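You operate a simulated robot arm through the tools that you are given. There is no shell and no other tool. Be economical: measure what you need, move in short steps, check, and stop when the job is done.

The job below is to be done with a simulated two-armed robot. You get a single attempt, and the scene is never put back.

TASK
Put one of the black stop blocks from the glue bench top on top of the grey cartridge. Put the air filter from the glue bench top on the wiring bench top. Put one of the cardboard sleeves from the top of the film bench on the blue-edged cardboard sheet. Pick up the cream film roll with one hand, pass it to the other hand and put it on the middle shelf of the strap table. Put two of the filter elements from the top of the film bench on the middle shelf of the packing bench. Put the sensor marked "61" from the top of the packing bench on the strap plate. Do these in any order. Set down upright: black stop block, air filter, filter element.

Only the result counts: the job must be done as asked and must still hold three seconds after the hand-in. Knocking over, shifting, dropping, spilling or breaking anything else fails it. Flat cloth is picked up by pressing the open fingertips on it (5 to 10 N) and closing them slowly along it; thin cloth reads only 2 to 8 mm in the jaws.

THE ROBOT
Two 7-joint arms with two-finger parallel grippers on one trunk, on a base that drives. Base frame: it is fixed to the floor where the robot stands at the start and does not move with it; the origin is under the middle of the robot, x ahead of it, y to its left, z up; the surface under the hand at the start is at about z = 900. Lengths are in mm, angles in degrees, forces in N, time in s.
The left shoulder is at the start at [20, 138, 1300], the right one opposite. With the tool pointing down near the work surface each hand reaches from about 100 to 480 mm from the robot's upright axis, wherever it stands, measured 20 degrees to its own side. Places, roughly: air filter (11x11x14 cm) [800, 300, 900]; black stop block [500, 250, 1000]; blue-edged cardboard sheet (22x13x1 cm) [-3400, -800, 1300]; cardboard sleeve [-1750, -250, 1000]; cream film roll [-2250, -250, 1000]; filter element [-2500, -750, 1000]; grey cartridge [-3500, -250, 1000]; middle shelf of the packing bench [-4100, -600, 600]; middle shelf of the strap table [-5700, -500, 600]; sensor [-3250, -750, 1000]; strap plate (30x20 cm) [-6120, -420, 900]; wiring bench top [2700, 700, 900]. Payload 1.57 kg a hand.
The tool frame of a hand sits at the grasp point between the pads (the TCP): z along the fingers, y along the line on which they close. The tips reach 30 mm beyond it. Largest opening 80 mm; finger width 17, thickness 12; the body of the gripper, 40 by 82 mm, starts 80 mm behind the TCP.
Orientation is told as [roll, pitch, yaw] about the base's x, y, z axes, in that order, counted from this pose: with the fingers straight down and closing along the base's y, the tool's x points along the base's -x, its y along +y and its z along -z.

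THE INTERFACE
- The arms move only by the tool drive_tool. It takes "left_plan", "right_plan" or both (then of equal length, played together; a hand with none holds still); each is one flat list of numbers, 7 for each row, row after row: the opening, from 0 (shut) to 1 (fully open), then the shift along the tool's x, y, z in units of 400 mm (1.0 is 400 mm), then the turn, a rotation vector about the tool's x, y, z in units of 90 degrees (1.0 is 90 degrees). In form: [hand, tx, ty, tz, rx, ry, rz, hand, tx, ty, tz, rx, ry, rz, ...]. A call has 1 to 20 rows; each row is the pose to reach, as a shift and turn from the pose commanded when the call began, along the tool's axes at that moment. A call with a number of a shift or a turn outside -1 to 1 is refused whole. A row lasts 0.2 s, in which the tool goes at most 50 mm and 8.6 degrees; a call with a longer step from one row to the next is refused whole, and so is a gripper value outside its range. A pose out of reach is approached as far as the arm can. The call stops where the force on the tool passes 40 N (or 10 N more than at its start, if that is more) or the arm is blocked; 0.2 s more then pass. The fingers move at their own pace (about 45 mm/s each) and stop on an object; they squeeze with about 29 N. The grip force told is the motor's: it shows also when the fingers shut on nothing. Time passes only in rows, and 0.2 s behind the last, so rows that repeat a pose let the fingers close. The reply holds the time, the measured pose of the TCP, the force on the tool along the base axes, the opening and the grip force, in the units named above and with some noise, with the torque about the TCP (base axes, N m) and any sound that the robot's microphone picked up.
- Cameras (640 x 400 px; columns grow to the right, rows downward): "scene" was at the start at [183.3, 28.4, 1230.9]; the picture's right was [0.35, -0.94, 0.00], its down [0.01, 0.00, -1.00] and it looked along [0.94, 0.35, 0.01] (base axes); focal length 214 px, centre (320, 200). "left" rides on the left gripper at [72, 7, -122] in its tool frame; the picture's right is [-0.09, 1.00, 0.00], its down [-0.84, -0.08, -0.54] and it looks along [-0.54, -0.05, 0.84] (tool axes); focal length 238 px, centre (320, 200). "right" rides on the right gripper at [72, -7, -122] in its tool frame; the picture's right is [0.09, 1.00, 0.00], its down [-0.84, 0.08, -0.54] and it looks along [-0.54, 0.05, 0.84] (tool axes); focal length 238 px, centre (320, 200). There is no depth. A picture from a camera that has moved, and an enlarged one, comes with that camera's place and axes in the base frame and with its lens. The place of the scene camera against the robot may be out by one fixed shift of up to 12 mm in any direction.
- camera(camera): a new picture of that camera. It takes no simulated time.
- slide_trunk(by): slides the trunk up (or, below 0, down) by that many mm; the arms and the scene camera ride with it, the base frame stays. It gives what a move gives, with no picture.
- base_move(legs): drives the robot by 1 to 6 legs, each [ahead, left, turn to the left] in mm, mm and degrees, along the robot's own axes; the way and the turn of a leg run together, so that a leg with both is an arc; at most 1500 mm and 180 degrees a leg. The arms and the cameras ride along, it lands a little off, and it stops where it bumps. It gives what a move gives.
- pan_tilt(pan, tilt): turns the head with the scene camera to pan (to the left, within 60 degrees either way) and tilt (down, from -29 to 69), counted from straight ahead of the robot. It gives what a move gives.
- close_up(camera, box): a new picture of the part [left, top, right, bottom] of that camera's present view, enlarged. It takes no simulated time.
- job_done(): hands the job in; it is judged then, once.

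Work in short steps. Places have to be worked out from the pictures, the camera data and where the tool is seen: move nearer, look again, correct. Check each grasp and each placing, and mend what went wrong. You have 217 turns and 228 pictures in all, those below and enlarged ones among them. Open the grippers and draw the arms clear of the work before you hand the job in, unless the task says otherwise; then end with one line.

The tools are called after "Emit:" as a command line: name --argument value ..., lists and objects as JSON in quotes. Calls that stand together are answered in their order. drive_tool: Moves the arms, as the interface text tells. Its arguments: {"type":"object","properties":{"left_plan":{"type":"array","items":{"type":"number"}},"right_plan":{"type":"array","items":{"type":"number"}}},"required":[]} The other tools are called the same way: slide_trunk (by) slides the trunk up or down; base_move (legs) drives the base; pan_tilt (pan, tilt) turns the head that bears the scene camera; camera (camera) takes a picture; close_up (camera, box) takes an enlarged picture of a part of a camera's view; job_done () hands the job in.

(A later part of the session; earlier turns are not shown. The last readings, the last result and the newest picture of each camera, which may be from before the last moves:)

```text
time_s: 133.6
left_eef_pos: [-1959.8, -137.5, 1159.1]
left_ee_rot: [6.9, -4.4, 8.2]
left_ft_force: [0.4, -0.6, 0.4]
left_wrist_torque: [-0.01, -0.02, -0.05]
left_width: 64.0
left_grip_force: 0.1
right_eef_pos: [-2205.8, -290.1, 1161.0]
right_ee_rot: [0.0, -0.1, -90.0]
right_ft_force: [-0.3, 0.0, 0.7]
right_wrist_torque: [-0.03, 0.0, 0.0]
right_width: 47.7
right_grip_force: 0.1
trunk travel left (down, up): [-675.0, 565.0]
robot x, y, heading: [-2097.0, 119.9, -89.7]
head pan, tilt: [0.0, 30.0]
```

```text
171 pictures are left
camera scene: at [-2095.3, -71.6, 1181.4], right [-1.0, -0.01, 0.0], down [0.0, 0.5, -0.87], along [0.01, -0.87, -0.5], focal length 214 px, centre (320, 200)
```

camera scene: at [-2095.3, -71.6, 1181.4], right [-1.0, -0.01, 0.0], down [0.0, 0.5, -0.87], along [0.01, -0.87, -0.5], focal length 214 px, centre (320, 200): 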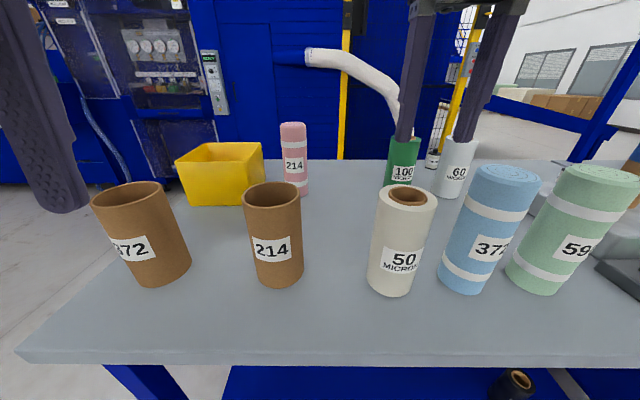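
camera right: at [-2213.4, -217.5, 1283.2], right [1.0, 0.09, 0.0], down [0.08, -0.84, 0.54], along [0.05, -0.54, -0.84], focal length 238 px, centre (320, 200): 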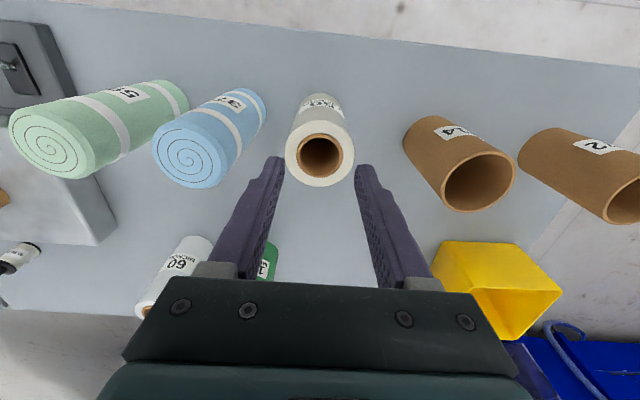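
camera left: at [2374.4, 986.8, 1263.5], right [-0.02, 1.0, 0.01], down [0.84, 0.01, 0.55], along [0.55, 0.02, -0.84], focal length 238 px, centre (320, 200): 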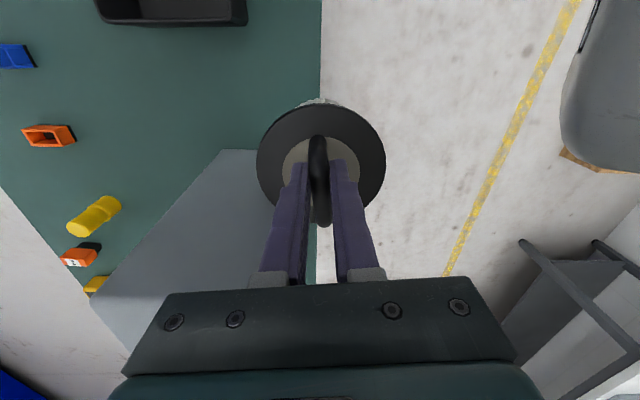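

The roll centre is at ~[-2205,-309], diameter ≈70. I open fully, align, and lower with tips just above its top for a check.

Emit:
drive_tool --right_plan '[1, -0.0465, 0.002, 0.0, 0, 0, 0, 1, -0.0465, 0.002, 0.05, 0, 0, 0, 1, -0.0465, 0.002, 0.1, 0, 0, 0, 1, -0.0465, 0.002, 0.155, 0, 0, 0, 1, -0.0465, 0.002, 0.155, 0, 0, 0]'

Emit:
camera --camera "right"

Emit:
close_up --camera "scene" --box '[330, 100, 510, 300]'

```text
time_s: 134.8
left_eef_pos: [-1960.1, -137.5, 1159.4]
left_ee_rot: [7.0, -4.5, 8.1]
left_ft_force: [0.8, -0.7, 0.9]
left_wrist_torque: [-0.01, -0.01, -0.03]
left_width: 64.1
left_grip_force: 0.1
right_eef_pos: [-2205.1, -307.0, 1099.7]
right_ee_rot: [-0.1, -0.2, -90.0]
right_ft_force: [0.0, -0.3, 0.0]
right_wrist_torque: [-0.01, 0.01, 0.01]
right_width: 80.0
right_grip_force: 0.1
trunk travel left (down, up): [-675.0, 565.0]
robot x, y, heading: [-2096.3, 123.1, -89.5]
head pan, tilt: [0.0, 30.0]
```

```text
170 pictures are left
camera right: at [-2212.4, -235.5, 1221.6], right [1.0, 0.09, 0.0], down [0.08, -0.84, 0.54], along [0.05, -0.54, -0.84], focal length 238 px, centre (320, 200)
```

right: 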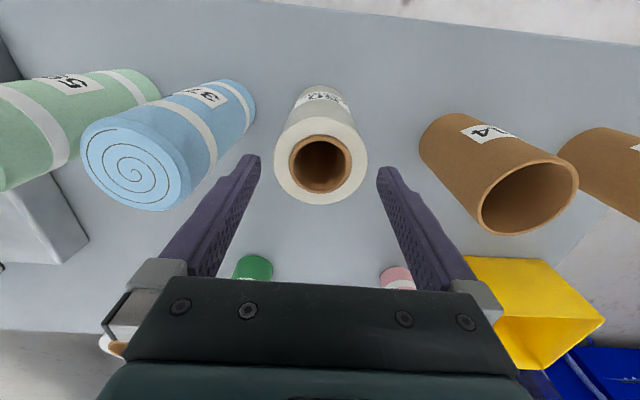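

```text
2.00 times, centred on (420, 200) of scene
camera zoom: at [-2095.3, -71.5, 1181.4], right [-1.0, -0.01, 0.0], down [0.0, 0.5, -0.87], along [0.01, -0.87, -0.5], focal length 429 px, centre (120, 200)
```

zoom: 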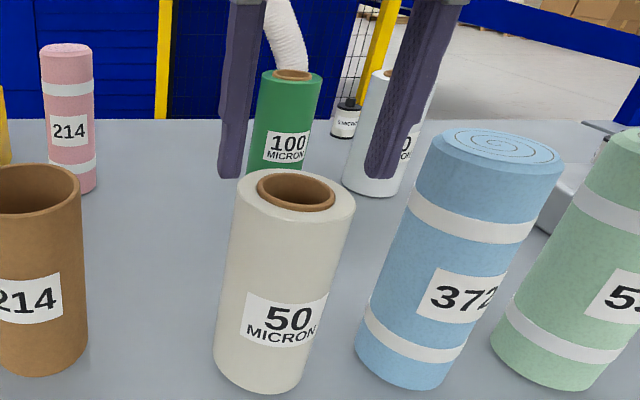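

Fingers straddle the roll. I descend 68 mm and close.

Emit:
drive_tool --right_plan '[1, 0, 0, 0.04, 0, 0, 0, 1, 0, 0, 0.08, 0, 0, 0, 1, 0, 0, 0.13, 0, 0, 0, 1, 0, 0, 0.17, 0, 0, 0, 0.5, 0, 0, 0.17, 0, 0, 0, 0, 0, 0, 0.17, 0, 0, 0, 0, 0, 0, 0.17, 0, 0, 0]'

Emit:
camera --camera "scene"

```text
time_s: 136.4
left_eef_pos: [-1959.3, -138.3, 1159.3]
left_ee_rot: [7.0, -4.5, 8.2]
left_ft_force: [0.0, 0.4, 0.7]
left_wrist_torque: [0.07, -0.02, -0.02]
left_width: 64.0
left_grip_force: 0.1
right_eef_pos: [-2204.8, -307.3, 1033.0]
right_ee_rot: [-0.2, -0.1, -90.0]
right_ft_force: [0.7, 0.8, 0.4]
right_wrist_torque: [0.07, -0.2, 0.04]
right_width: 71.5
right_grip_force: 29.1
trunk travel left (down, up): [-675.0, 565.0]
robot x, y, heading: [-2096.0, 126.1, -89.6]
head pan, tilt: [0.0, 30.0]
```

```text
168 pictures are left
camera scene: at [-2095.1, -71.5, 1181.4], right [-1.0, -0.01, 0.0], down [0.0, 0.5, -0.87], along [0.01, -0.87, -0.5], focal length 214 px, centre (320, 200)
```

scene: 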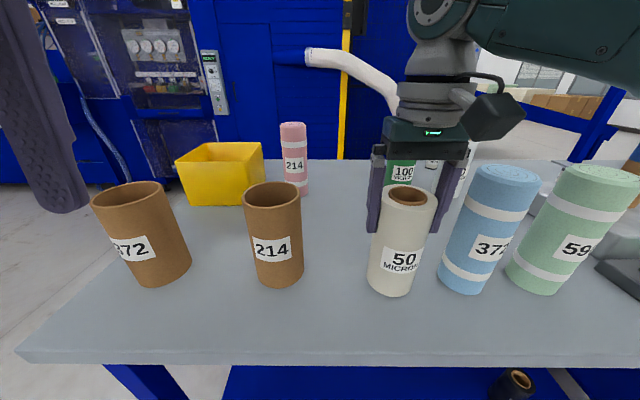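

Gripped (71.5 mm). I lift 130 mm, check the hold, then back the base away for the hand-over.

Emit:
drive_tool --right_plan '[0, 0, 0, -0.05, 0, 0, 0, 0, 0, 0, -0.12, 0, 0, 0, 0, 0, 0, -0.2, 0, 0, 0, 0, 0, 0, -0.28, 0, 0, 0, 0, 0, 0, -0.34, 0, 0, 0]'

Emit:
base_move --legs '[[-330, 0, 0]]'

Emit:
camera --camera "scene"

Emit:
camera --camera "right"

```text
time_s: 137.6
left_eef_pos: [-1958.9, -137.9, 1158.4]
left_ee_rot: [6.8, -4.5, 8.1]
left_ft_force: [0.5, -0.1, -0.4]
left_wrist_torque: [0.01, -0.01, 0.01]
left_width: 64.1
left_grip_force: 0.0
right_eef_pos: [-2205.8, -307.8, 1167.8]
right_ee_rot: [-0.1, -0.1, -90.0]
right_ft_force: [-0.3, 0.0, -3.7]
right_wrist_torque: [0.03, -0.02, 0.01]
right_width: 71.7
right_grip_force: 29.2
trunk travel left (down, up): [-675.0, 565.0]
robot x, y, heading: [-2100.0, 120.4, -89.6]
head pan, tilt: [0.0, 30.0]
```

```text
time_s: 139.7
left_eef_pos: [-1961.6, 189.5, 1159.2]
left_ee_rot: [6.8, -4.5, 7.9]
left_ft_force: [-0.6, -0.5, 0.9]
left_wrist_torque: [0.01, -0.01, 0.01]
left_width: 63.8
left_grip_force: 0.0
right_eef_pos: [-2208.3, 19.0, 1168.9]
right_ee_rot: [-0.2, -0.1, -90.2]
right_ft_force: [-0.9, 0.2, -3.6]
right_wrist_torque: [0.03, 0.0, 0.02]
right_width: 71.7
right_grip_force: 28.9
trunk travel left (down, up): [-675.0, 565.0]
robot x, y, heading: [-2093.3, 448.3, -90.2]
head pan, tilt: [0.0, 30.0]
```

```text
167 pictures are left
camera scene: at [-2097.3, 255.5, 1181.3], right [-1.0, 0.0, 0.0], down [0.0, 0.5, -0.87], along [0.0, -0.87, -0.5], focal length 214 px, centre (320, 200)
```

scene: 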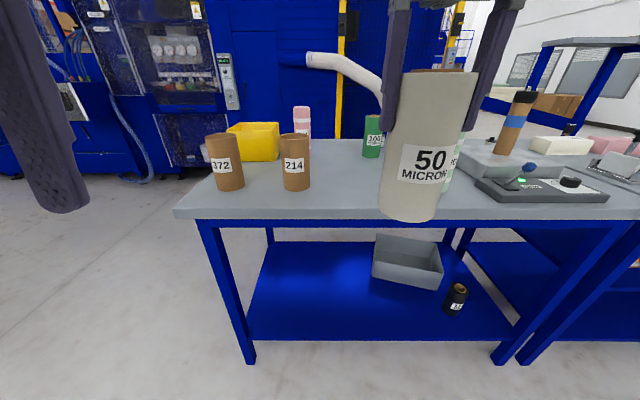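

```text
166 pictures are left
camera right: at [-2214.9, 91.0, 1290.0], right [1.0, 0.09, 0.0], down [0.08, -0.84, 0.54], along [0.05, -0.54, -0.84], focal length 238 px, centre (320, 200)
```

right: 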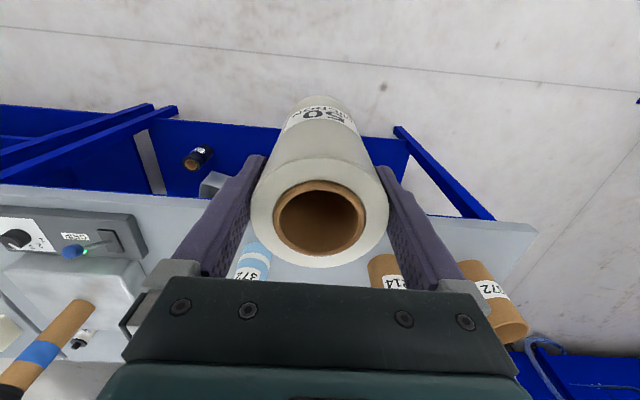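

Roll is held firmly. For the hand-over I'll bring the roll to the robot's middle with the right hand while turning the left hand back toward the standard yaw.

Emit:
drive_tool --left_plan '[1, 0, 0, 0, 0.008, -0.002, 0.089, 1, 0, 0, 0, 0.016, -0.005, 0.178, 1, 0, 0, 0, 0.024, -0.007, 0.267, 1, 0, 0, 0, 0.032, -0.009, 0.356, 1, 0, 0, 0, 0.04, -0.011, 0.445, 1, 0, 0, 0, 0.049, -0.014, 0.534, 1, 0, 0, 0, 0.057, -0.016, 0.623, 1, 0, 0, 0, 0.065, -0.018, 0.712, 1, 0, 0, 0, 0.073, -0.02, 0.801, 1, 0, 0, 0, 0.081, -0.023, 0.89, 1, 0, 0, 0, 0.089, -0.025, 0.98]' --right_plan '[0, 0, 0.03, 0, 0, 0, 0, 0, 0, 0.06, 0, 0, 0, 0, 0, 0, 0.09, 0, 0, 0, 0, 0, 0, 0.12, 0, 0, 0, 0, 0, 0, 0.15, 0, 0, 0, 0, 0, 0, 0.18, 0, 0, 0, 0, 0, 0, 0.21, 0, 0, 0, 0, 0, 0, 0.24, 0, 0, 0, 0, 0, 0, 0.26, 0, 0, 0, 0, 0, 0, 0.28, 0, 0, 0, 0, 0, 0, 0.28, 0, 0, 0, 0]'

```text
time_s: 142.1
left_eef_pos: [-1961.7, 193.7, 1147.7]
left_ee_rot: [2.6, 2.3, -80.5]
left_ft_force: [0.2, 0.8, 0.3]
left_wrist_torque: [0.02, -0.02, 0.0]
left_width: 79.9
left_grip_force: 0.1
right_eef_pos: [-2097.5, 18.5, 1167.9]
right_ee_rot: [-0.1, -0.2, -90.2]
right_ft_force: [-0.1, 0.5, -3.8]
right_wrist_torque: [0.02, 0.02, 0.0]
right_width: 71.7
right_grip_force: 29.3
trunk travel left (down, up): [-675.0, 565.0]
robot x, y, heading: [-2098.1, 447.0, -89.9]
head pan, tilt: [0.0, 30.0]
```

Now the left hand turns horizontal, pointing forward-inward at 45°, to a pregrasp ~110 mm behind the lower part of the roll.

Emit:
drive_tool --left_plan '[1, -0.0165, -0.0141, 0.0146, 0.0375, -0.0734, 0.0357, 1, -0.0331, -0.0282, 0.0292, 0.0751, -0.1468, 0.0714, 1, -0.0496, -0.0422, 0.0438, 0.1126, -0.2202, 0.1071, 1, -0.0662, -0.0563, 0.0585, 0.1502, -0.2935, 0.1428, 1, -0.0827, -0.0704, 0.0731, 0.1877, -0.3669, 0.1785, 1, -0.0992, -0.0845, 0.0877, 0.2252, -0.4403, 0.2142, 1, -0.1158, -0.0985, 0.1023, 0.2628, -0.5137, 0.2498, 1, -0.1323, -0.1126, 0.1169, 0.3003, -0.5871, 0.2855, 1, -0.1488, -0.1267, 0.1315, 0.3378, -0.6605, 0.3212, 1, -0.1654, -0.1408, 0.1462, 0.3754, -0.7338, 0.3569, 1, -0.1819, -0.1548, 0.1608, 0.4129, -0.8072, 0.3926, 1, -0.1985, -0.1689, 0.1754, 0.4505, -0.8806, 0.4283, 1, -0.215, -0.183, 0.19, 0.488, -0.954, 0.464, 1, -0.215, -0.183, 0.19, 0.488, -0.954, 0.464]'

Emit:
pan_tilt --pan 0 --tilt 40

Emit:
camera --camera "scene"

Emit:
camera --camera "left"

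```text
time_s: 145.1
left_eef_pos: [-2018.1, 91.8, 1081.6]
left_ee_rot: [164.0, -87.3, 61.3]
left_ft_force: [-0.4, -1.0, -0.4]
left_wrist_torque: [0.02, -0.02, 0.01]
left_width: 80.1
left_grip_force: 0.1
left hand out of reach, approached as far as the arm can: row 4, 5, 6, 7, 8, 9
right_eef_pos: [-2097.9, 19.2, 1168.4]
right_ee_rot: [-0.1, 0.0, -90.2]
right_ft_force: [-0.2, 0.0, -3.7]
right_wrist_torque: [0.03, 0.03, 0.02]
right_width: 71.6
right_grip_force: 29.5
trunk travel left (down, up): [-675.0, 565.0]
robot x, y, heading: [-2096.7, 449.5, -89.8]
head pan, tilt: [0.0, 30.0]
```

```text
time_s: 145.8
left_eef_pos: [-2017.9, 90.8, 1080.8]
left_ee_rot: [165.5, -87.4, 59.8]
left_ft_force: [-0.1, -0.4, 0.9]
left_wrist_torque: [-0.02, 0.0, -0.01]
left_width: 80.1
left_grip_force: 0.1
right_eef_pos: [-2096.6, 19.6, 1168.1]
right_ee_rot: [-0.1, -0.1, -90.2]
right_ft_force: [0.6, -1.1, -3.5]
right_wrist_torque: [0.02, -0.01, 0.02]
right_width: 71.6
right_grip_force: 28.6
trunk travel left (down, up): [-675.0, 565.0]
robot x, y, heading: [-2098.0, 450.9, -90.0]
head pan, tilt: [0.0, 40.0]
```

```text
165 pictures are left
camera scene: at [-2097.4, 260.9, 1166.0], right [-1.0, 0.0, 0.0], down [0.0, 0.64, -0.77], along [0.0, -0.77, -0.64], focal length 214 px, centre (320, 200)
```

scene: 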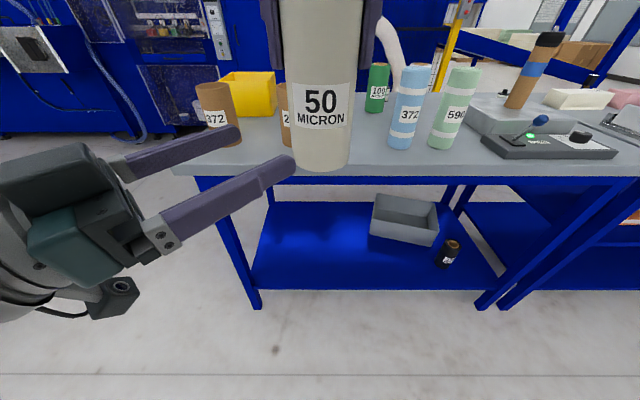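

```text
164 pictures are left
camera left: at [-1930.3, 171.2, 1004.5], right [0.71, -0.7, 0.1], down [0.35, 0.47, 0.81], along [-0.61, -0.54, 0.58], focal length 238 px, centre (320, 200)
```

left: 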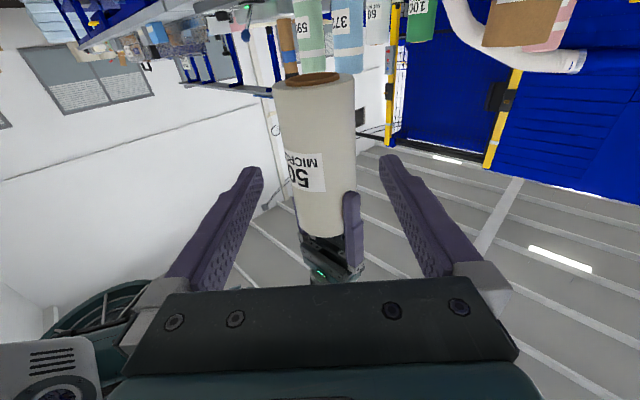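

The left fingers point at the roll's lower part; the roll is ~106 mm ahead and 6 mm off sideways. I advance and close.

Emit:
drive_tool --left_plan '[1, 0.02, -0.015, 0.05, 0, 0, 0, 1, 0.02, -0.015, 0.1, 0, 0, 0, 1, 0.02, -0.015, 0.15, 0, 0, 0, 1, 0.02, -0.015, 0.2, 0, 0, 0, 1, 0.02, -0.015, 0.25, 0, 0, 0, 1, 0.02, -0.015, 0.26, 0, 0, 0]'

Emit:
camera --camera "left"

Emit:
camera --camera "scene"

```text
time_s: 147.2
left_eef_pos: [-2095.3, 21.8, 1076.7]
left_ee_rot: [164.9, -87.4, 60.5]
left_ft_force: [3.8, -1.0, 0.0]
left_wrist_torque: [0.01, 0.04, 0.07]
left_width: 79.9
left_grip_force: 0.0
right_eef_pos: [-2097.8, 19.5, 1167.5]
right_ee_rot: [-0.2, -0.1, -90.3]
right_ft_force: [-3.5, 1.6, -4.0]
right_wrist_torque: [0.13, 0.29, -0.04]
right_width: 71.8
right_grip_force: 28.9
trunk travel left (down, up): [-675.0, 565.0]
robot x, y, heading: [-2094.0, 450.1, -90.1]
head pan, tilt: [0.0, 40.0]
```

```text
163 pictures are left
camera left: at [-2007.2, 102.0, 1000.4], right [0.71, -0.7, 0.1], down [0.34, 0.47, 0.81], along [-0.61, -0.54, 0.58], focal length 238 px, centre (320, 200)
```

left: 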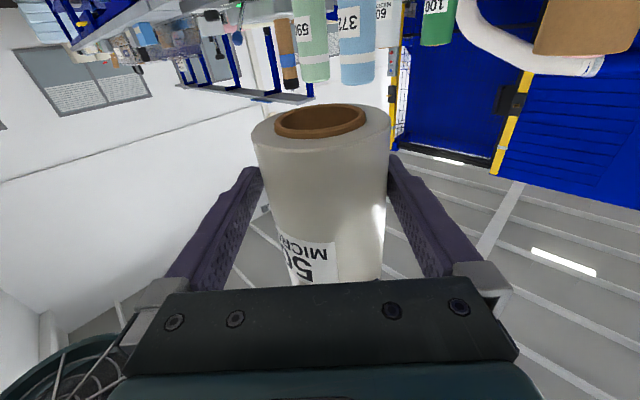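

```text
162 pictures are left
camera scene: at [-2097.4, 260.9, 1166.0], right [-1.0, 0.0, 0.0], down [0.0, 0.64, -0.77], along [0.0, -0.77, -0.64], focal length 214 px, centre (320, 200)
```

scene: 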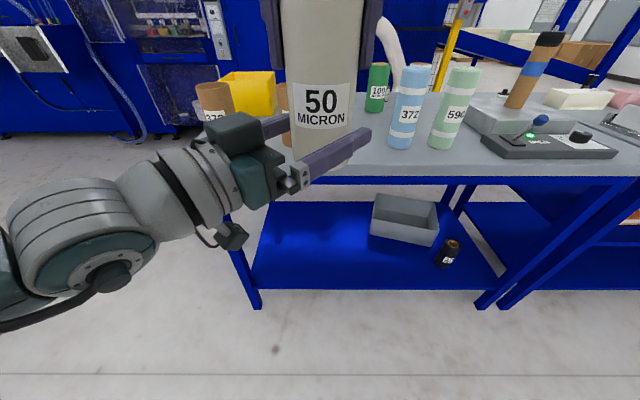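

The roll sits slightly toward one finger; I shift 3 mm sideways and close the left hand on it.

Emit:
drive_tool --left_plan '[1, 0, 0.008, 0, 0, 0, 0, 0.7, 0, 0.008, 0, 0, 0, 0, 0.3, 0, 0.008, 0, 0, 0, 0, 0, 0, 0.008, 0, 0, 0, 0, 0, 0, 0.008, 0, 0, 0, 0]'

```text
time_s: 148.4
left_eef_pos: [-2094.8, 19.2, 1077.2]
left_ee_rot: [165.8, -87.4, 59.8]
left_ft_force: [3.1, -13.5, 0.2]
left_wrist_torque: [0.68, -0.14, -0.04]
left_width: 71.8
left_grip_force: 28.9
right_eef_pos: [-2097.3, 18.3, 1168.0]
right_ee_rot: [-0.1, 0.1, -90.2]
right_ft_force: [-2.3, 14.8, -1.3]
right_wrist_torque: [0.67, 0.4, 0.03]
right_width: 71.7
right_grip_force: 29.1
trunk travel left (down, up): [-675.0, 565.0]
robot x, y, heading: [-2093.1, 448.3, -90.1]
head pan, tilt: [0.0, 40.0]
```

Both hands hold the roll (71.8 / 71.7 mm). I open the right hand and raise it clear.

Emit:
drive_tool --right_plan '[0.95, 0, 0, 0, 0, 0, 0, 1, 0, 0, 0, 0, 0, 0, 1, 0, 0, 0, 0, 0, 0, 1, 0, 0, -0.04, 0, 0, 0, 1, 0, 0, -0.1, 0, 0, 0, 1, 0, 0, -0.18, 0, 0, 0, 1, 0, 0, -0.26, 0, 0, 0]'

Emit:
camera --camera "scene"

```text
time_s: 149.7
left_eef_pos: [-2093.9, 19.6, 1075.6]
left_ee_rot: [164.5, -87.7, 60.8]
left_ft_force: [-0.3, -0.4, -0.2]
left_wrist_torque: [-0.04, 0.0, -0.02]
left_width: 71.4
left_grip_force: 28.7
right_eef_pos: [-2093.1, 51.4, 1155.9]
right_ee_rot: [-1.3, 8.7, -88.8]
right_ft_force: [0.4, -0.1, -0.5]
right_wrist_torque: [-0.01, -0.02, 0.01]
right_width: 80.2
right_grip_force: 0.0
right hand out of reach, approached as far as the arm can: row 5, 6
trunk travel left (down, up): [-675.0, 565.0]
robot x, y, heading: [-2100.2, 451.0, -90.0]
head pan, tilt: [0.0, 40.0]
stopped in row 6 (right hand): the arm was blocked; the commanded pose is now the measured one
```

```text
161 pictures are left
camera scene: at [-2097.4, 260.9, 1166.0], right [-1.0, 0.0, 0.0], down [0.0, 0.64, -0.77], along [0.0, -0.77, -0.64], focal length 214 px, centre (320, 200)
```

scene: 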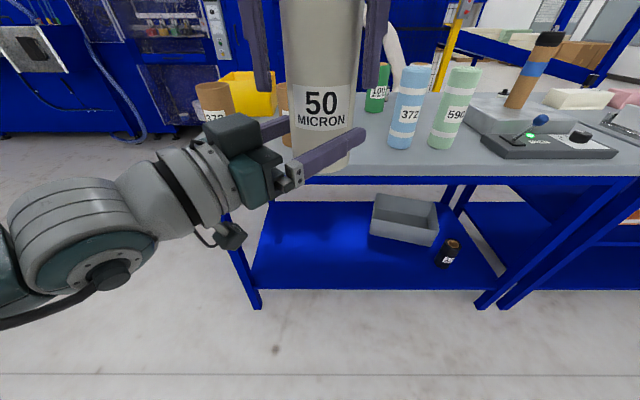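

The right hand can't rise further there, so I lower the left hand with the roll out of the right fingers instead.

Emit:
drive_tool --left_plan '[0, 0.04, 0, 0, 0, 0, 0, 0, 0.1, 0, 0, 0, 0, 0, 0, 0.17, 0, 0, 0, 0, 0, 0, 0.24, 0, 0, 0, 0, 0, 0, 0.3, 0, 0, 0, 0, 0]'

Emit:
camera --camera "scene"

```text
time_s: 150.9
left_eef_pos: [-2099.0, 13.0, 956.0]
left_ee_rot: [165.3, -87.4, 60.0]
left_ft_force: [0.4, -0.1, 0.0]
left_wrist_torque: [0.0, -0.03, -0.03]
left_width: 71.5
left_grip_force: 29.1
right_eef_pos: [-2093.3, 50.6, 1158.2]
right_ee_rot: [-1.5, 8.6, -88.8]
right_ft_force: [-0.3, 0.6, 0.2]
right_wrist_torque: [-0.01, 0.02, -0.02]
right_width: 80.1
right_grip_force: 0.1
trunk travel left (down, up): [-675.0, 565.0]
robot x, y, heading: [-2097.3, 446.5, -89.9]
head pan, tilt: [0.0, 40.0]
```

```text
160 pictures are left
camera scene: at [-2097.6, 260.9, 1166.0], right [-1.0, 0.0, 0.0], down [0.0, 0.64, -0.77], along [0.0, -0.77, -0.64], focal length 214 px, centre (320, 200)
```

scene: 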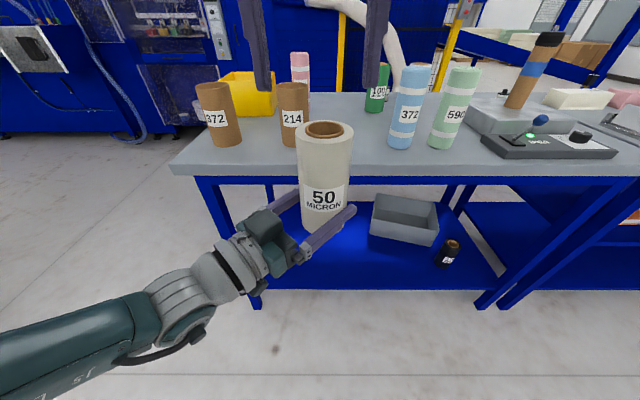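

The left hand holds the roll alone and upright. I drive along the aisle to the strap table to deliver it.

Emit:
base_move --legs '[[-200, 0, 0], [0, -1500, 0], [0, -1500, 0]]'

Emit:
pan_tilt --pan -25 --tilt 25

Emit:
camera --camera "scene"

```text
time_s: 166.7
left_eef_pos: [-5127.2, 220.4, 957.4]
left_ee_rot: [165.0, -87.3, 60.1]
left_ft_force: [0.0, 0.3, 0.0]
left_wrist_torque: [0.03, 0.01, 0.0]
left_width: 71.2
left_grip_force: 29.1
right_eef_pos: [-5122.5, 256.0, 1156.8]
right_ee_rot: [-1.4, 8.7, -88.9]
right_ft_force: [0.1, -0.1, -0.5]
right_wrist_torque: [0.03, 0.01, -0.05]
right_width: 79.8
right_grip_force: 0.1
trunk travel left (down, up): [-675.0, 565.0]
robot x, y, heading: [-5122.1, 657.8, -90.2]
head pan, tilt: [0.0, 40.0]
```

```text
time_s: 167.6
left_eef_pos: [-5127.0, 219.9, 957.0]
left_ee_rot: [165.1, -87.5, 60.1]
left_ft_force: [0.1, 0.3, 0.1]
left_wrist_torque: [0.02, 0.02, -0.04]
left_width: 71.3
left_grip_force: 28.5
right_eef_pos: [-5121.0, 256.6, 1157.0]
right_ee_rot: [-1.3, 8.7, -88.9]
right_ft_force: [0.9, -0.2, -0.2]
right_wrist_torque: [-0.02, -0.01, 0.0]
right_width: 80.0
right_grip_force: 0.0
trunk travel left (down, up): [-675.0, 565.0]
robot x, y, heading: [-5127.0, 652.3, -90.3]
head pan, tilt: [-25.0, 25.0]
```

```text
159 pictures are left
camera scene: at [-5164.9, 468.3, 1189.3], right [-0.91, 0.42, 0.0], down [0.18, 0.38, -0.91], along [-0.38, -0.82, -0.42], focal length 214 px, centre (320, 200)
```

scene: 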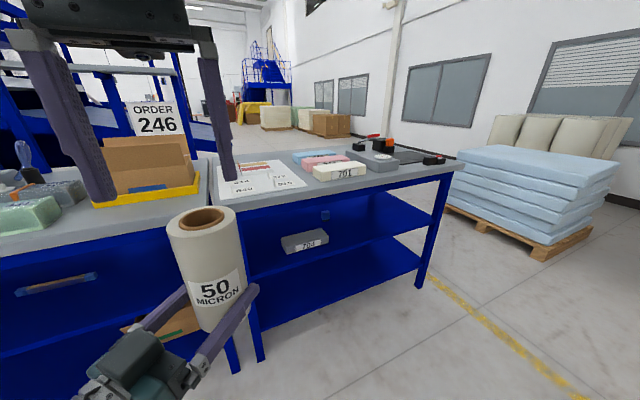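

The strap table's middle shelf is visible with free space around x≈-5750. I first retract the right hand to the side, then lower the trunk for the z≈600 shelf.

Emit:
drive_tool --right_plan '[1, 0.06, -0.07, 0, 0, -0.03, 0, 1, 0.12, -0.14, 0, 0, -0.06, 0, 1, 0.18, -0.21, 0, -0.01, -0.097, 0.012, 1, 0.24, -0.28, 0, -0.016, -0.097, 0.012, 1, 0.3, -0.35, 0, -0.016, -0.097, 0.012, 1, 0.36, -0.42, 0, -0.016, -0.097, 0.012, 1, 0.44, -0.5, 0, -0.016, -0.097, 0.012]'

Emit:
base_move --legs '[[0, -625, 0.3]]'

Emit:
slide_trunk --by -300

Emit:
pan_tilt --pan 0 --tilt 20

Emit:
camera --camera "scene"

```text
time_s: 169.1
left_eef_pos: [-5127.6, 219.3, 955.2]
left_ee_rot: [164.0, -87.5, 61.4]
left_ft_force: [-0.1, -0.3, 0.3]
left_wrist_torque: [0.02, -0.01, -0.01]
left_width: 71.2
left_grip_force: 28.7
right_eef_pos: [-5312.5, 424.2, 1140.6]
right_ee_rot: [-7.8, 10.3, -89.5]
right_ft_force: [-0.3, -0.4, 0.0]
right_wrist_torque: [0.02, -0.01, -0.01]
right_width: 80.0
right_grip_force: 0.0
right hand out of reach, approached as far as the arm can: row 1, 2
trunk travel left (down, up): [-675.0, 565.0]
robot x, y, heading: [-5124.5, 652.4, -90.1]
head pan, tilt: [-25.0, 25.0]
stopped in row 7 (right hand): the arm was blocked; the commanded pose is now the measured one
```

```text
time_s: 172.6
left_eef_pos: [-5743.5, 216.7, 957.4]
left_ee_rot: [164.6, -87.4, 60.9]
left_ft_force: [-0.3, 0.7, 0.7]
left_wrist_torque: [0.01, 0.0, -0.01]
left_width: 71.3
left_grip_force: 29.0
right_eef_pos: [-5932.8, 419.7, 1142.2]
right_ee_rot: [-7.8, 10.2, -89.0]
right_ft_force: [-0.5, -0.1, 0.2]
right_wrist_torque: [0.0, 0.02, -0.01]
right_width: 79.9
right_grip_force: 0.0
trunk travel left (down, up): [-675.0, 565.0]
robot x, y, heading: [-5749.1, 651.8, -89.6]
head pan, tilt: [-25.0, 25.0]
```

```text
time_s: 175.6
left_eef_pos: [-5744.0, 217.9, 656.7]
left_ee_rot: [164.7, -87.5, 61.0]
left_ft_force: [0.4, -1.2, 0.6]
left_wrist_torque: [0.03, -0.02, -0.01]
left_width: 71.1
left_grip_force: 29.1
right_eef_pos: [-5931.9, 419.7, 840.3]
right_ee_rot: [-7.8, 10.2, -89.0]
right_ft_force: [-0.3, 0.9, 0.1]
right_wrist_torque: [0.0, 0.02, -0.03]
right_width: 79.8
right_grip_force: 0.0
trunk travel left (down, up): [-375.0, 865.0]
robot x, y, heading: [-5748.0, 655.3, -89.3]
head pan, tilt: [-25.0, 25.0]
```

```text
time_s: 176.5
left_eef_pos: [-5743.8, 217.3, 656.8]
left_ee_rot: [164.7, -87.4, 61.0]
left_ft_force: [0.4, -0.4, -0.4]
left_wrist_torque: [-0.01, -0.03, 0.02]
left_width: 71.3
left_grip_force: 29.2
right_eef_pos: [-5931.4, 418.8, 841.1]
right_ee_rot: [-8.0, 10.3, -89.1]
right_ft_force: [0.6, 0.0, -0.1]
right_wrist_torque: [-0.01, 0.01, -0.01]
right_width: 80.0
right_grip_force: 0.1
trunk travel left (down, up): [-375.0, 865.0]
robot x, y, heading: [-5745.1, 652.0, -89.7]
head pan, tilt: [0.0, 20.0]
```

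```text
158 pictures are left
camera scene: at [-5745.6, 456.5, 897.4], right [-1.0, -0.01, 0.0], down [0.0, 0.34, -0.94], along [0.01, -0.94, -0.34], focal length 214 px, centre (320, 200)
```

scene: 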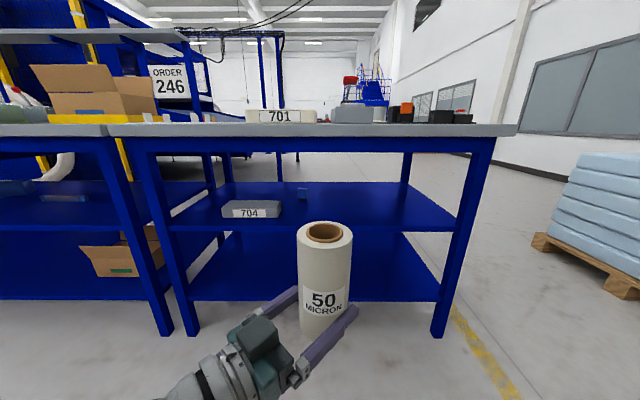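

I zoom to measure the shelf edge relative to the table top.

Emit:
close_up --camera "scene" --box '[280, 110, 480, 240]'

```text
3.08 times, centred on (380, 175) of scene
camera zoom: at [-5745.6, 456.5, 897.4], right [-1.0, -0.01, 0.0], down [0.0, 0.34, -0.94], along [0.01, -0.94, -0.34], focal length 660 px, centre (135, 277)
```

zoom: 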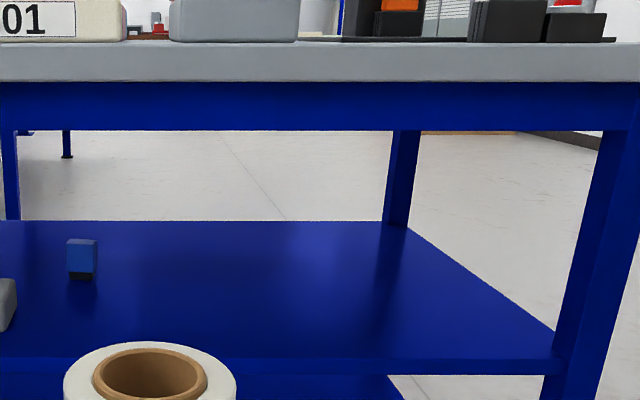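

The shelf top works out at z≈565 with ~245 mm clearance. The wrist camera hangs below the hand, so I swing the hand to point straight forward to keep it clear of the shelf edge.

Emit:
drive_tool --left_plan '[0, 0, 0, 0, -0.08, 0, 0, 0, 0, 0, 0, -0.16, 0, 0, 0, 0, 0, 0, -0.24, 0, 0, 0, 0, 0, 0, -0.32, 0, 0, 0, 0, 0, 0, -0.4, 0, 0, 0, 0, 0, 0, -0.48, 0, 0, 0, 0, 0, 0, -0.5, 0, 0]'

Emit:
camera --camera "scene"

```text
time_s: 178.1
left_eef_pos: [-5622.3, 171.1, 636.7]
left_ee_rot: [-114.6, -84.9, 7.7]
left_ft_force: [-1.0, -0.4, 0.2]
left_wrist_torque: [0.06, -0.03, 0.0]
left_width: 71.5
left_grip_force: 29.1
left hand out of reach, approached as far as the arm can: row 1, 2, 3, 4, 5, 6, 7
right_eef_pos: [-5932.0, 420.0, 840.8]
right_ee_rot: [-7.9, 10.3, -89.1]
right_ft_force: [-0.1, -0.9, -0.9]
right_wrist_torque: [-0.03, 0.0, 0.01]
right_width: 80.0
right_grip_force: 0.1
trunk travel left (down, up): [-375.0, 865.0]
robot x, y, heading: [-5749.5, 646.7, -89.6]
head pan, tilt: [0.0, 20.0]
```

```text
156 pictures are left
camera scene: at [-5745.5, 456.4, 897.4], right [-1.0, -0.01, 0.0], down [0.0, 0.34, -0.94], along [0.01, -0.94, -0.34], focal length 214 px, centre (320, 200)
```

scene: 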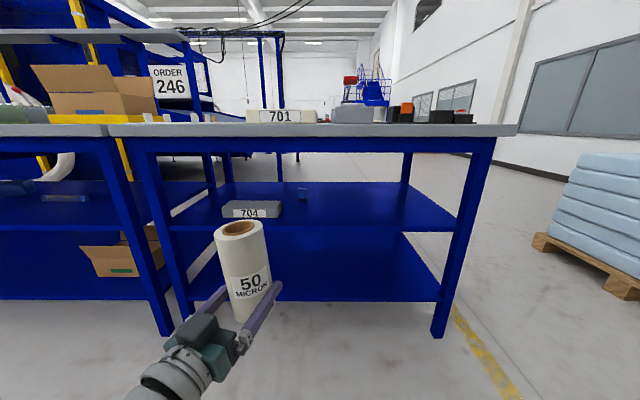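

The hand now points almost straight forward but leans 5°; I correct the lean, then drive the roll in over the shelf.

Emit:
drive_tool --left_plan '[0, 0, 0, 0, 0, 0, 0.03, 0, 0, 0, 0, 0, 0, 0.058, 0, 0, 0, 0, 0, 0, 0.058]'

Emit:
base_move --legs '[[330, 0, 0]]'

Emit:
camera --camera "scene"

Emit:
camera --camera "left"

```text
time_s: 178.9
left_eef_pos: [-5623.2, 173.0, 637.6]
left_ee_rot: [-114.2, -85.1, 7.3]
left_ft_force: [0.3, 0.2, -0.2]
left_wrist_torque: [0.06, 0.01, -0.03]
left_width: 71.6
left_grip_force: 29.1
left hand out of reach, approached as far as the arm can: row 2, 3
right_eef_pos: [-5932.1, 419.6, 841.9]
right_ee_rot: [-7.9, 10.3, -89.0]
right_ft_force: [-0.2, -0.6, -0.5]
right_wrist_torque: [0.03, -0.01, 0.01]
right_width: 80.0
right_grip_force: 0.0
trunk travel left (down, up): [-375.0, 865.0]
robot x, y, heading: [-5748.5, 649.2, -89.6]
head pan, tilt: [0.0, 20.0]
```

```text
time_s: 181.0
left_eef_pos: [-5626.7, -151.7, 635.4]
left_ee_rot: [-114.0, -85.1, 6.7]
left_ft_force: [-0.1, -0.9, -0.1]
left_wrist_torque: [0.04, 0.0, -0.01]
left_width: 71.4
left_grip_force: 29.3
right_eef_pos: [-5933.1, 99.0, 842.1]
right_ee_rot: [-7.7, 10.3, -89.5]
right_ft_force: [0.3, -0.1, -0.3]
right_wrist_torque: [-0.03, -0.01, -0.03]
right_width: 80.0
right_grip_force: 0.0
trunk travel left (down, up): [-375.0, 865.0]
robot x, y, heading: [-5745.5, 325.5, -90.3]
head pan, tilt: [0.0, 20.0]
```

```text
155 pictures are left
camera scene: at [-5746.1, 133.6, 897.4], right [-1.0, 0.0, 0.0], down [0.0, 0.34, -0.94], along [0.0, -0.94, -0.34], focal length 214 px, centre (320, 200)
```

scene: 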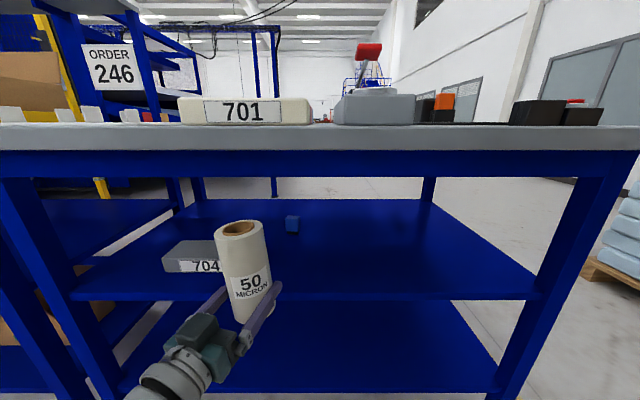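

```text
154 pictures are left
camera left: at [-5589.7, -37.6, 560.0], right [0.95, -0.3, 0.01], down [0.16, 0.55, 0.82], along [-0.25, -0.78, 0.57], focal length 238 px, centre (320, 200)
```

left: 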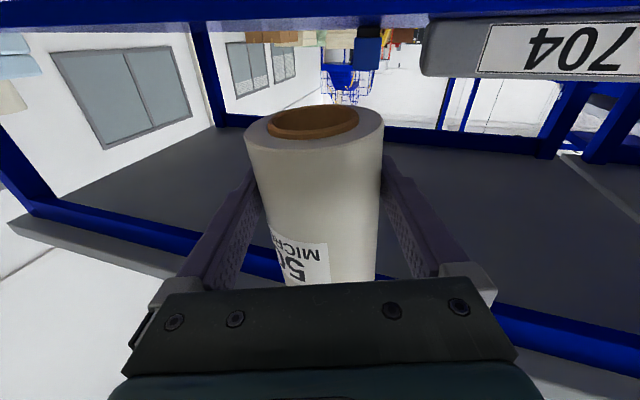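

The lean correction was out of reach at full stretch. I draw the hand back 70 mm and correct the lean again.

Emit:
drive_tool --left_plan '[0, -0.001, -0.025, -0.083, 0, 0, 0, 0, -0.002, -0.051, -0.167, 0, 0, 0.02, 0, -0.002, -0.051, -0.167, 0, 0, 0.045, 0, -0.002, -0.051, -0.167, 0, 0, 0.058, 0, -0.002, -0.051, -0.167, 0, 0, 0.058]'

Emit:
camera --camera "scene"

```text
time_s: 182.2
left_eef_pos: [-5559.0, -103.3, 624.5]
left_ee_rot: [162.2, -87.9, 90.6]
left_ft_force: [-0.5, 0.9, -0.4]
left_wrist_torque: [-0.03, 0.0, -0.02]
left_width: 71.5
left_grip_force: 28.7
left hand out of reach, approached as far as the arm can: row 1, 2, 3, 4, 5
right_eef_pos: [-5933.1, 99.4, 840.9]
right_ee_rot: [-7.8, 10.3, -89.4]
right_ft_force: [0.2, -0.7, 0.1]
right_wrist_torque: [0.02, -0.02, 0.02]
right_width: 79.8
right_grip_force: 0.0
trunk travel left (down, up): [-375.0, 865.0]
robot x, y, heading: [-5744.4, 330.8, -89.9]
head pan, tilt: [0.0, 20.0]
```

```text
153 pictures are left
camera scene: at [-5746.3, 133.6, 897.4], right [-1.0, 0.0, 0.0], down [0.0, 0.34, -0.94], along [0.0, -0.94, -0.34], focal length 214 px, centre (320, 200)
```

scene: 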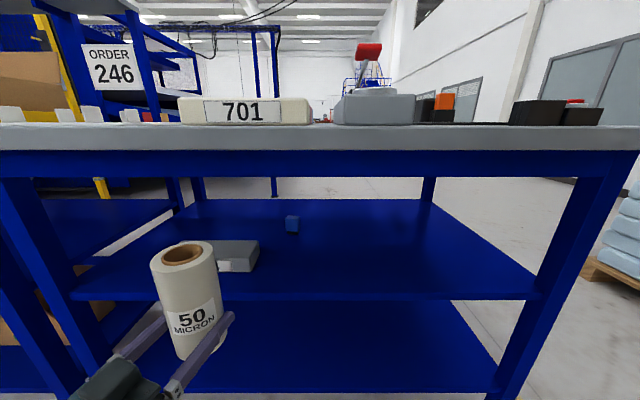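

The roll is vertical now. I shift 110 mm away from the "704" block, then drive 172 mm in.

Emit:
base_move --legs '[[0, -120, 0], [175, 0, 0]]'

Emit:
camera --camera "scene"

Emit:
camera --camera "left"

```text
time_s: 184.6
left_eef_pos: [-5681.9, -279.0, 624.5]
left_ee_rot: [162.0, -87.9, 90.6]
left_ft_force: [-0.1, -0.4, -0.4]
left_wrist_torque: [0.03, 0.0, -0.04]
left_width: 71.7
left_grip_force: 29.1
right_eef_pos: [-6056.3, -79.7, 841.6]
right_ee_rot: [-7.8, 10.3, -89.3]
right_ft_force: [-0.3, 0.0, -0.2]
right_wrist_torque: [0.0, -0.01, -0.01]
right_width: 79.8
right_grip_force: 0.1
trunk travel left (down, up): [-375.0, 865.0]
robot x, y, heading: [-5868.3, 148.3, -89.9]
head pan, tilt: [0.0, 20.0]
```

```text
152 pictures are left
camera scene: at [-5868.7, -44.7, 897.4], right [-1.0, 0.0, 0.0], down [0.0, 0.34, -0.94], along [0.0, -0.94, -0.34], focal length 214 px, centre (320, 200)
```

scene: 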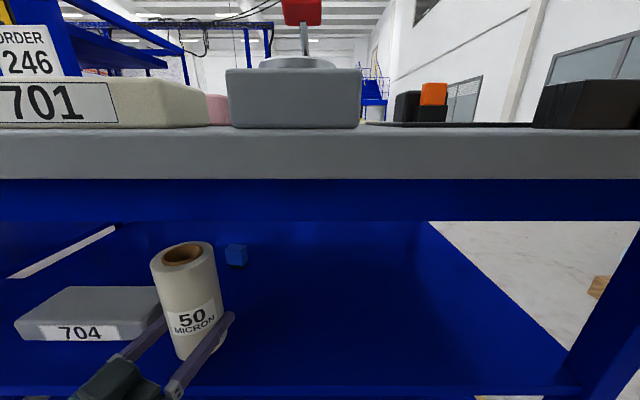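

```text
151 pictures are left
camera left: at [-5639.2, -167.8, 549.3], right [0.95, -0.29, 0.1], down [0.09, 0.57, 0.82], along [-0.3, -0.77, 0.57], focal length 238 px, centre (320, 200)
```

left: 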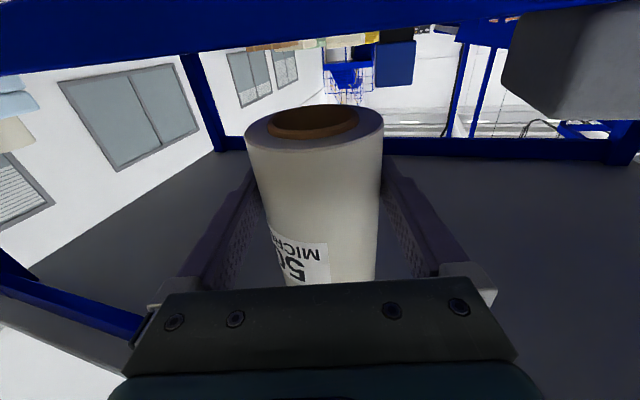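

The roll is over the shelf beside "704". I go 15 mm deeper, then lower in small steps until contact.

Emit:
base_move --legs '[[15, 0, 0]]'

Emit:
drive_tool --left_plan '[0, 0.01, 0, 0, 0, 0, 0, 0, 0.02, 0, 0, 0, 0, 0, 0, 0.03, 0, 0, 0, 0, 0, 0, 0.035, 0, 0, 0, 0, 0]'

```text
time_s: 185.3
left_eef_pos: [-5681.2, -294.2, 624.6]
left_ee_rot: [161.9, -88.0, 90.6]
left_ft_force: [0.5, 0.0, -0.1]
left_wrist_torque: [0.06, -0.01, -0.01]
left_width: 71.5
left_grip_force: 29.3
right_eef_pos: [-6056.6, -93.6, 841.8]
right_ee_rot: [-7.8, 10.4, -89.4]
right_ft_force: [0.4, -0.5, 0.2]
right_wrist_torque: [0.01, -0.03, -0.01]
right_width: 80.1
right_grip_force: 0.1
trunk travel left (down, up): [-375.0, 865.0]
robot x, y, heading: [-5870.0, 132.8, -90.0]
head pan, tilt: [0.0, 20.0]
```

```text
time_s: 186.3
left_eef_pos: [-5682.2, -294.2, 610.9]
left_ee_rot: [162.4, -88.0, 90.3]
left_ft_force: [-0.5, 0.0, 0.4]
left_wrist_torque: [0.03, -0.02, -0.02]
left_width: 71.5
left_grip_force: 29.2
right_eef_pos: [-6056.2, -94.3, 840.1]
right_ee_rot: [-7.8, 10.5, -89.4]
right_ft_force: [0.6, 0.5, -0.2]
right_wrist_torque: [0.03, -0.01, -0.03]
right_width: 79.8
right_grip_force: 0.0
trunk travel left (down, up): [-375.0, 865.0]
robot x, y, heading: [-5868.1, 138.2, -89.9]
head pan, tilt: [0.0, 20.0]
```

No contact yet; I continue down in 2 mm steps.

Emit:
drive_tool --left_plan '[0, 0.006, 0, 0, 0, 0, 0, 0, 0.012, 0, 0, 0, 0, 0, 0, 0.018, 0, 0, 0, 0, 0, 0, 0.022, 0, 0, 0, 0, 0, 0, 0.022, 0, 0, 0, 0, 0]'

```text
time_s: 187.5
left_eef_pos: [-5680.5, -295.7, 601.4]
left_ee_rot: [161.7, -87.9, 90.9]
left_ft_force: [0.3, 0.6, -0.6]
left_wrist_torque: [0.01, -0.02, 0.01]
left_width: 71.5
left_grip_force: 28.7
right_eef_pos: [-6056.0, -93.6, 841.2]
right_ee_rot: [-7.9, 10.4, -89.4]
right_ft_force: [0.7, -0.5, 0.3]
right_wrist_torque: [-0.04, 0.01, -0.01]
right_width: 79.9
right_grip_force: 0.2
trunk travel left (down, up): [-375.0, 865.0]
robot x, y, heading: [-5868.6, 137.6, -90.1]
head pan, tilt: [0.0, 20.0]
```

Emit:
close_up --camera "scene" --box '[100, 220, 280, 400]'

```text
2.22 times, centred on (190, 310) of scene
camera zoom: at [-5868.6, -59.3, 897.4], right [-1.0, 0.0, 0.0], down [0.0, 0.34, -0.94], along [0.0, -0.94, -0.34], focal length 477 px, centre (609, -44)
```

zoom: 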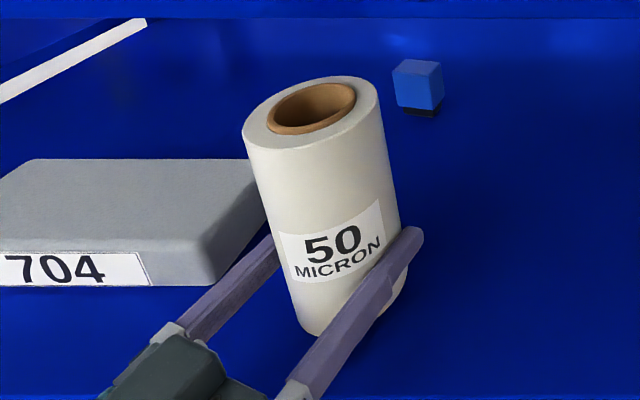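

Visually the roll's bottom is still ~15 mm above the shelf. I keep lowering in small steps.

Emit:
drive_tool --left_plan '[0, 0.006, 0, 0, 0, 0, 0, 0, 0.012, 0, 0, 0, 0, 0, 0, 0.018, 0, 0, 0, 0, 0, 0, 0.024, 0, 0, 0, 0, 0, 0, 0.024, 0, 0, 0, 0, 0]'

```text
time_s: 188.7
left_eef_pos: [-5682.3, -295.2, 598.0]
left_ee_rot: [161.3, -88.0, 91.3]
left_ft_force: [0.3, 0.0, -0.6]
left_wrist_torque: [-0.01, -0.06, -0.01]
left_width: 71.4
left_grip_force: 28.9
left hand out of reach, approached as far as the arm can: row 3, 4, 5
right_eef_pos: [-6056.0, -93.9, 840.9]
right_ee_rot: [-7.9, 10.4, -89.3]
right_ft_force: [1.2, -0.3, -0.3]
right_wrist_torque: [0.02, -0.02, 0.0]
right_width: 79.9
right_grip_force: 0.0
trunk travel left (down, up): [-375.0, 865.0]
robot x, y, heading: [-5868.6, 136.0, -90.2]
head pan, tilt: [0.0, 20.0]
```

Arm limit; I lower with the trunk instead.

Emit:
slide_trunk --by -8

Emit:
slide_trunk --by -5

```text
time_s: 189.3
left_eef_pos: [-5681.6, -295.5, 593.6]
left_ee_rot: [167.6, -87.6, 84.9]
left_ft_force: [0.1, 6.6, 16.4]
left_wrist_torque: [0.27, 0.72, -0.15]
left_width: 71.4
left_grip_force: 29.2
right_eef_pos: [-6055.0, -93.1, 832.6]
right_ee_rot: [-7.8, 10.4, -89.4]
right_ft_force: [0.3, 0.9, -0.1]
right_wrist_torque: [0.01, 0.02, -0.05]
right_width: 80.3
right_grip_force: 0.1
trunk travel left (down, up): [-367.0, 873.0]
robot x, y, heading: [-5865.6, 135.5, -90.1]
head pan, tilt: [0.0, 20.0]
```

```text
time_s: 189.8
left_eef_pos: [-5680.9, -297.6, 587.2]
left_ee_rot: [164.9, -87.5, 87.8]
left_ft_force: [-0.4, 4.5, 22.0]
left_wrist_torque: [-0.28, 0.67, 0.0]
left_width: 71.6
left_grip_force: 28.7
right_eef_pos: [-6054.0, -94.4, 828.1]
right_ee_rot: [-7.8, 10.3, -89.3]
right_ft_force: [-0.1, 0.6, 0.0]
right_wrist_torque: [-0.01, 0.02, -0.02]
right_width: 80.1
right_grip_force: 0.0
trunk travel left (down, up): [-362.0, 878.0]
robot x, y, heading: [-5868.9, 136.2, -90.2]
head pan, tilt: [0.0, 20.0]
```

Contact (22 N). I open the left fingers and check.

Emit:
drive_tool --left_plan '[0.92, 0, 0, 0, 0, 0, 0, 1, 0, 0, 0, 0, 0, 0, 1, 0, 0, 0, 0, 0, 0, 1, 0, 0, 0, 0, 0, 0]'

Emit:
close_up --camera "scene" --box '[100, 220, 280, 400]'

Emit:
camera --camera "left"

```text
time_s: 190.8
left_eef_pos: [-5682.0, -294.1, 584.5]
left_ee_rot: [160.9, -88.0, 91.7]
left_ft_force: [0.3, 0.9, 1.0]
left_wrist_torque: [0.01, -0.02, 0.01]
left_width: 79.9
left_grip_force: 0.1
right_eef_pos: [-6054.4, -95.3, 828.0]
right_ee_rot: [-7.9, 10.3, -89.4]
right_ft_force: [0.1, 0.6, -0.1]
right_wrist_torque: [0.0, 0.01, -0.03]
right_width: 79.8
right_grip_force: 0.1
trunk travel left (down, up): [-362.0, 878.0]
robot x, y, heading: [-5867.7, 134.4, -89.9]
head pan, tilt: [0.0, 20.0]
```

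```text
2.22 times, centred on (190, 310) of scene
camera zoom: at [-5868.5, -59.6, 884.5], right [-1.0, 0.0, 0.0], down [0.0, 0.34, -0.94], along [0.0, -0.94, -0.34], focal length 477 px, centre (609, -44)
```

zoom: 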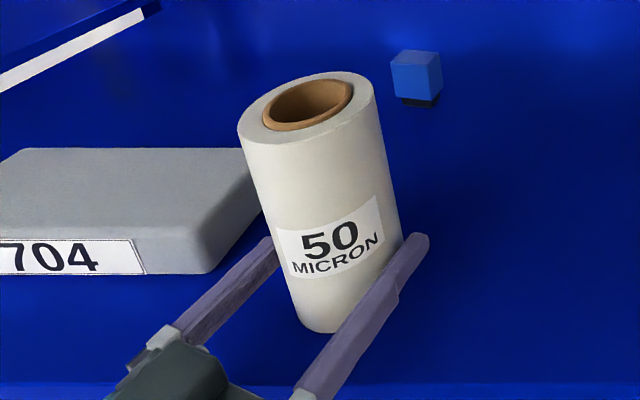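

```text
148 pictures are left
camera left: at [-5638.5, -183.3, 509.3], right [0.95, -0.29, 0.1], down [0.09, 0.57, 0.82], along [-0.3, -0.77, 0.57], focal length 238 px, centre (320, 200)
```

left: 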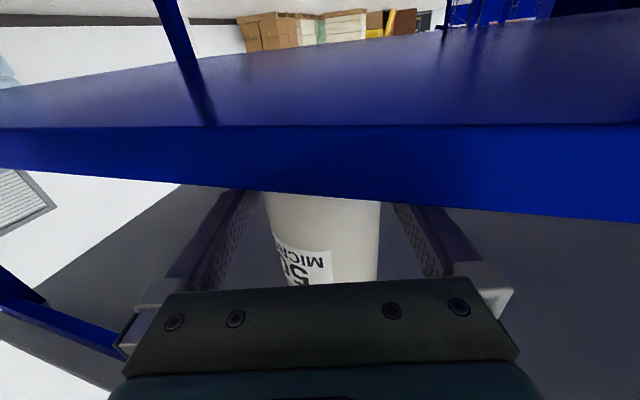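

The roll stands free on the shelf. I withdraw the hand straight back along its pointing direction using the base.

Emit:
base_move --legs '[[-124, 39, 0], [-200, 0, 0]]'

Emit:
camera --camera "scene"

```text
time_s: 193.3
left_eef_pos: [-5641.8, 28.0, 584.9]
left_ee_rot: [161.2, -88.0, 91.5]
left_ft_force: [-0.1, 0.4, 0.3]
left_wrist_torque: [0.04, -0.01, 0.0]
left_width: 80.2
left_grip_force: 0.0
right_eef_pos: [-6016.4, 229.0, 827.8]
right_ee_rot: [-8.0, 10.3, -89.4]
right_ft_force: [0.8, 0.3, 0.3]
right_wrist_torque: [0.02, 0.01, 0.01]
right_width: 79.9
right_grip_force: 0.0
trunk travel left (down, up): [-362.0, 878.0]
robot x, y, heading: [-5827.5, 462.2, -89.9]
head pan, tilt: [0.0, 20.0]
```

```text
147 pictures are left
camera scene: at [-5829.3, 263.9, 884.4], right [-1.0, 0.0, 0.0], down [0.0, 0.34, -0.94], along [0.0, -0.94, -0.34], focal length 214 px, centre (320, 200)
```

scene: 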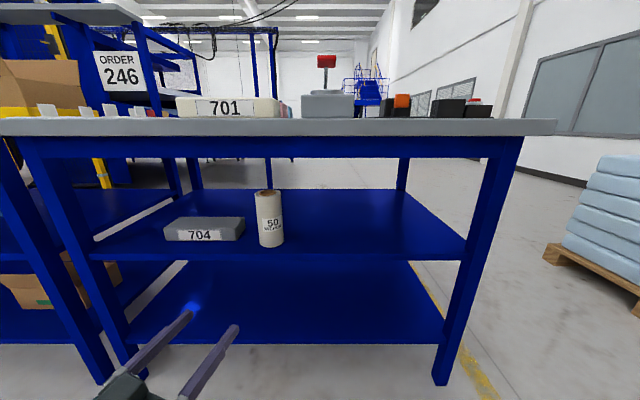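

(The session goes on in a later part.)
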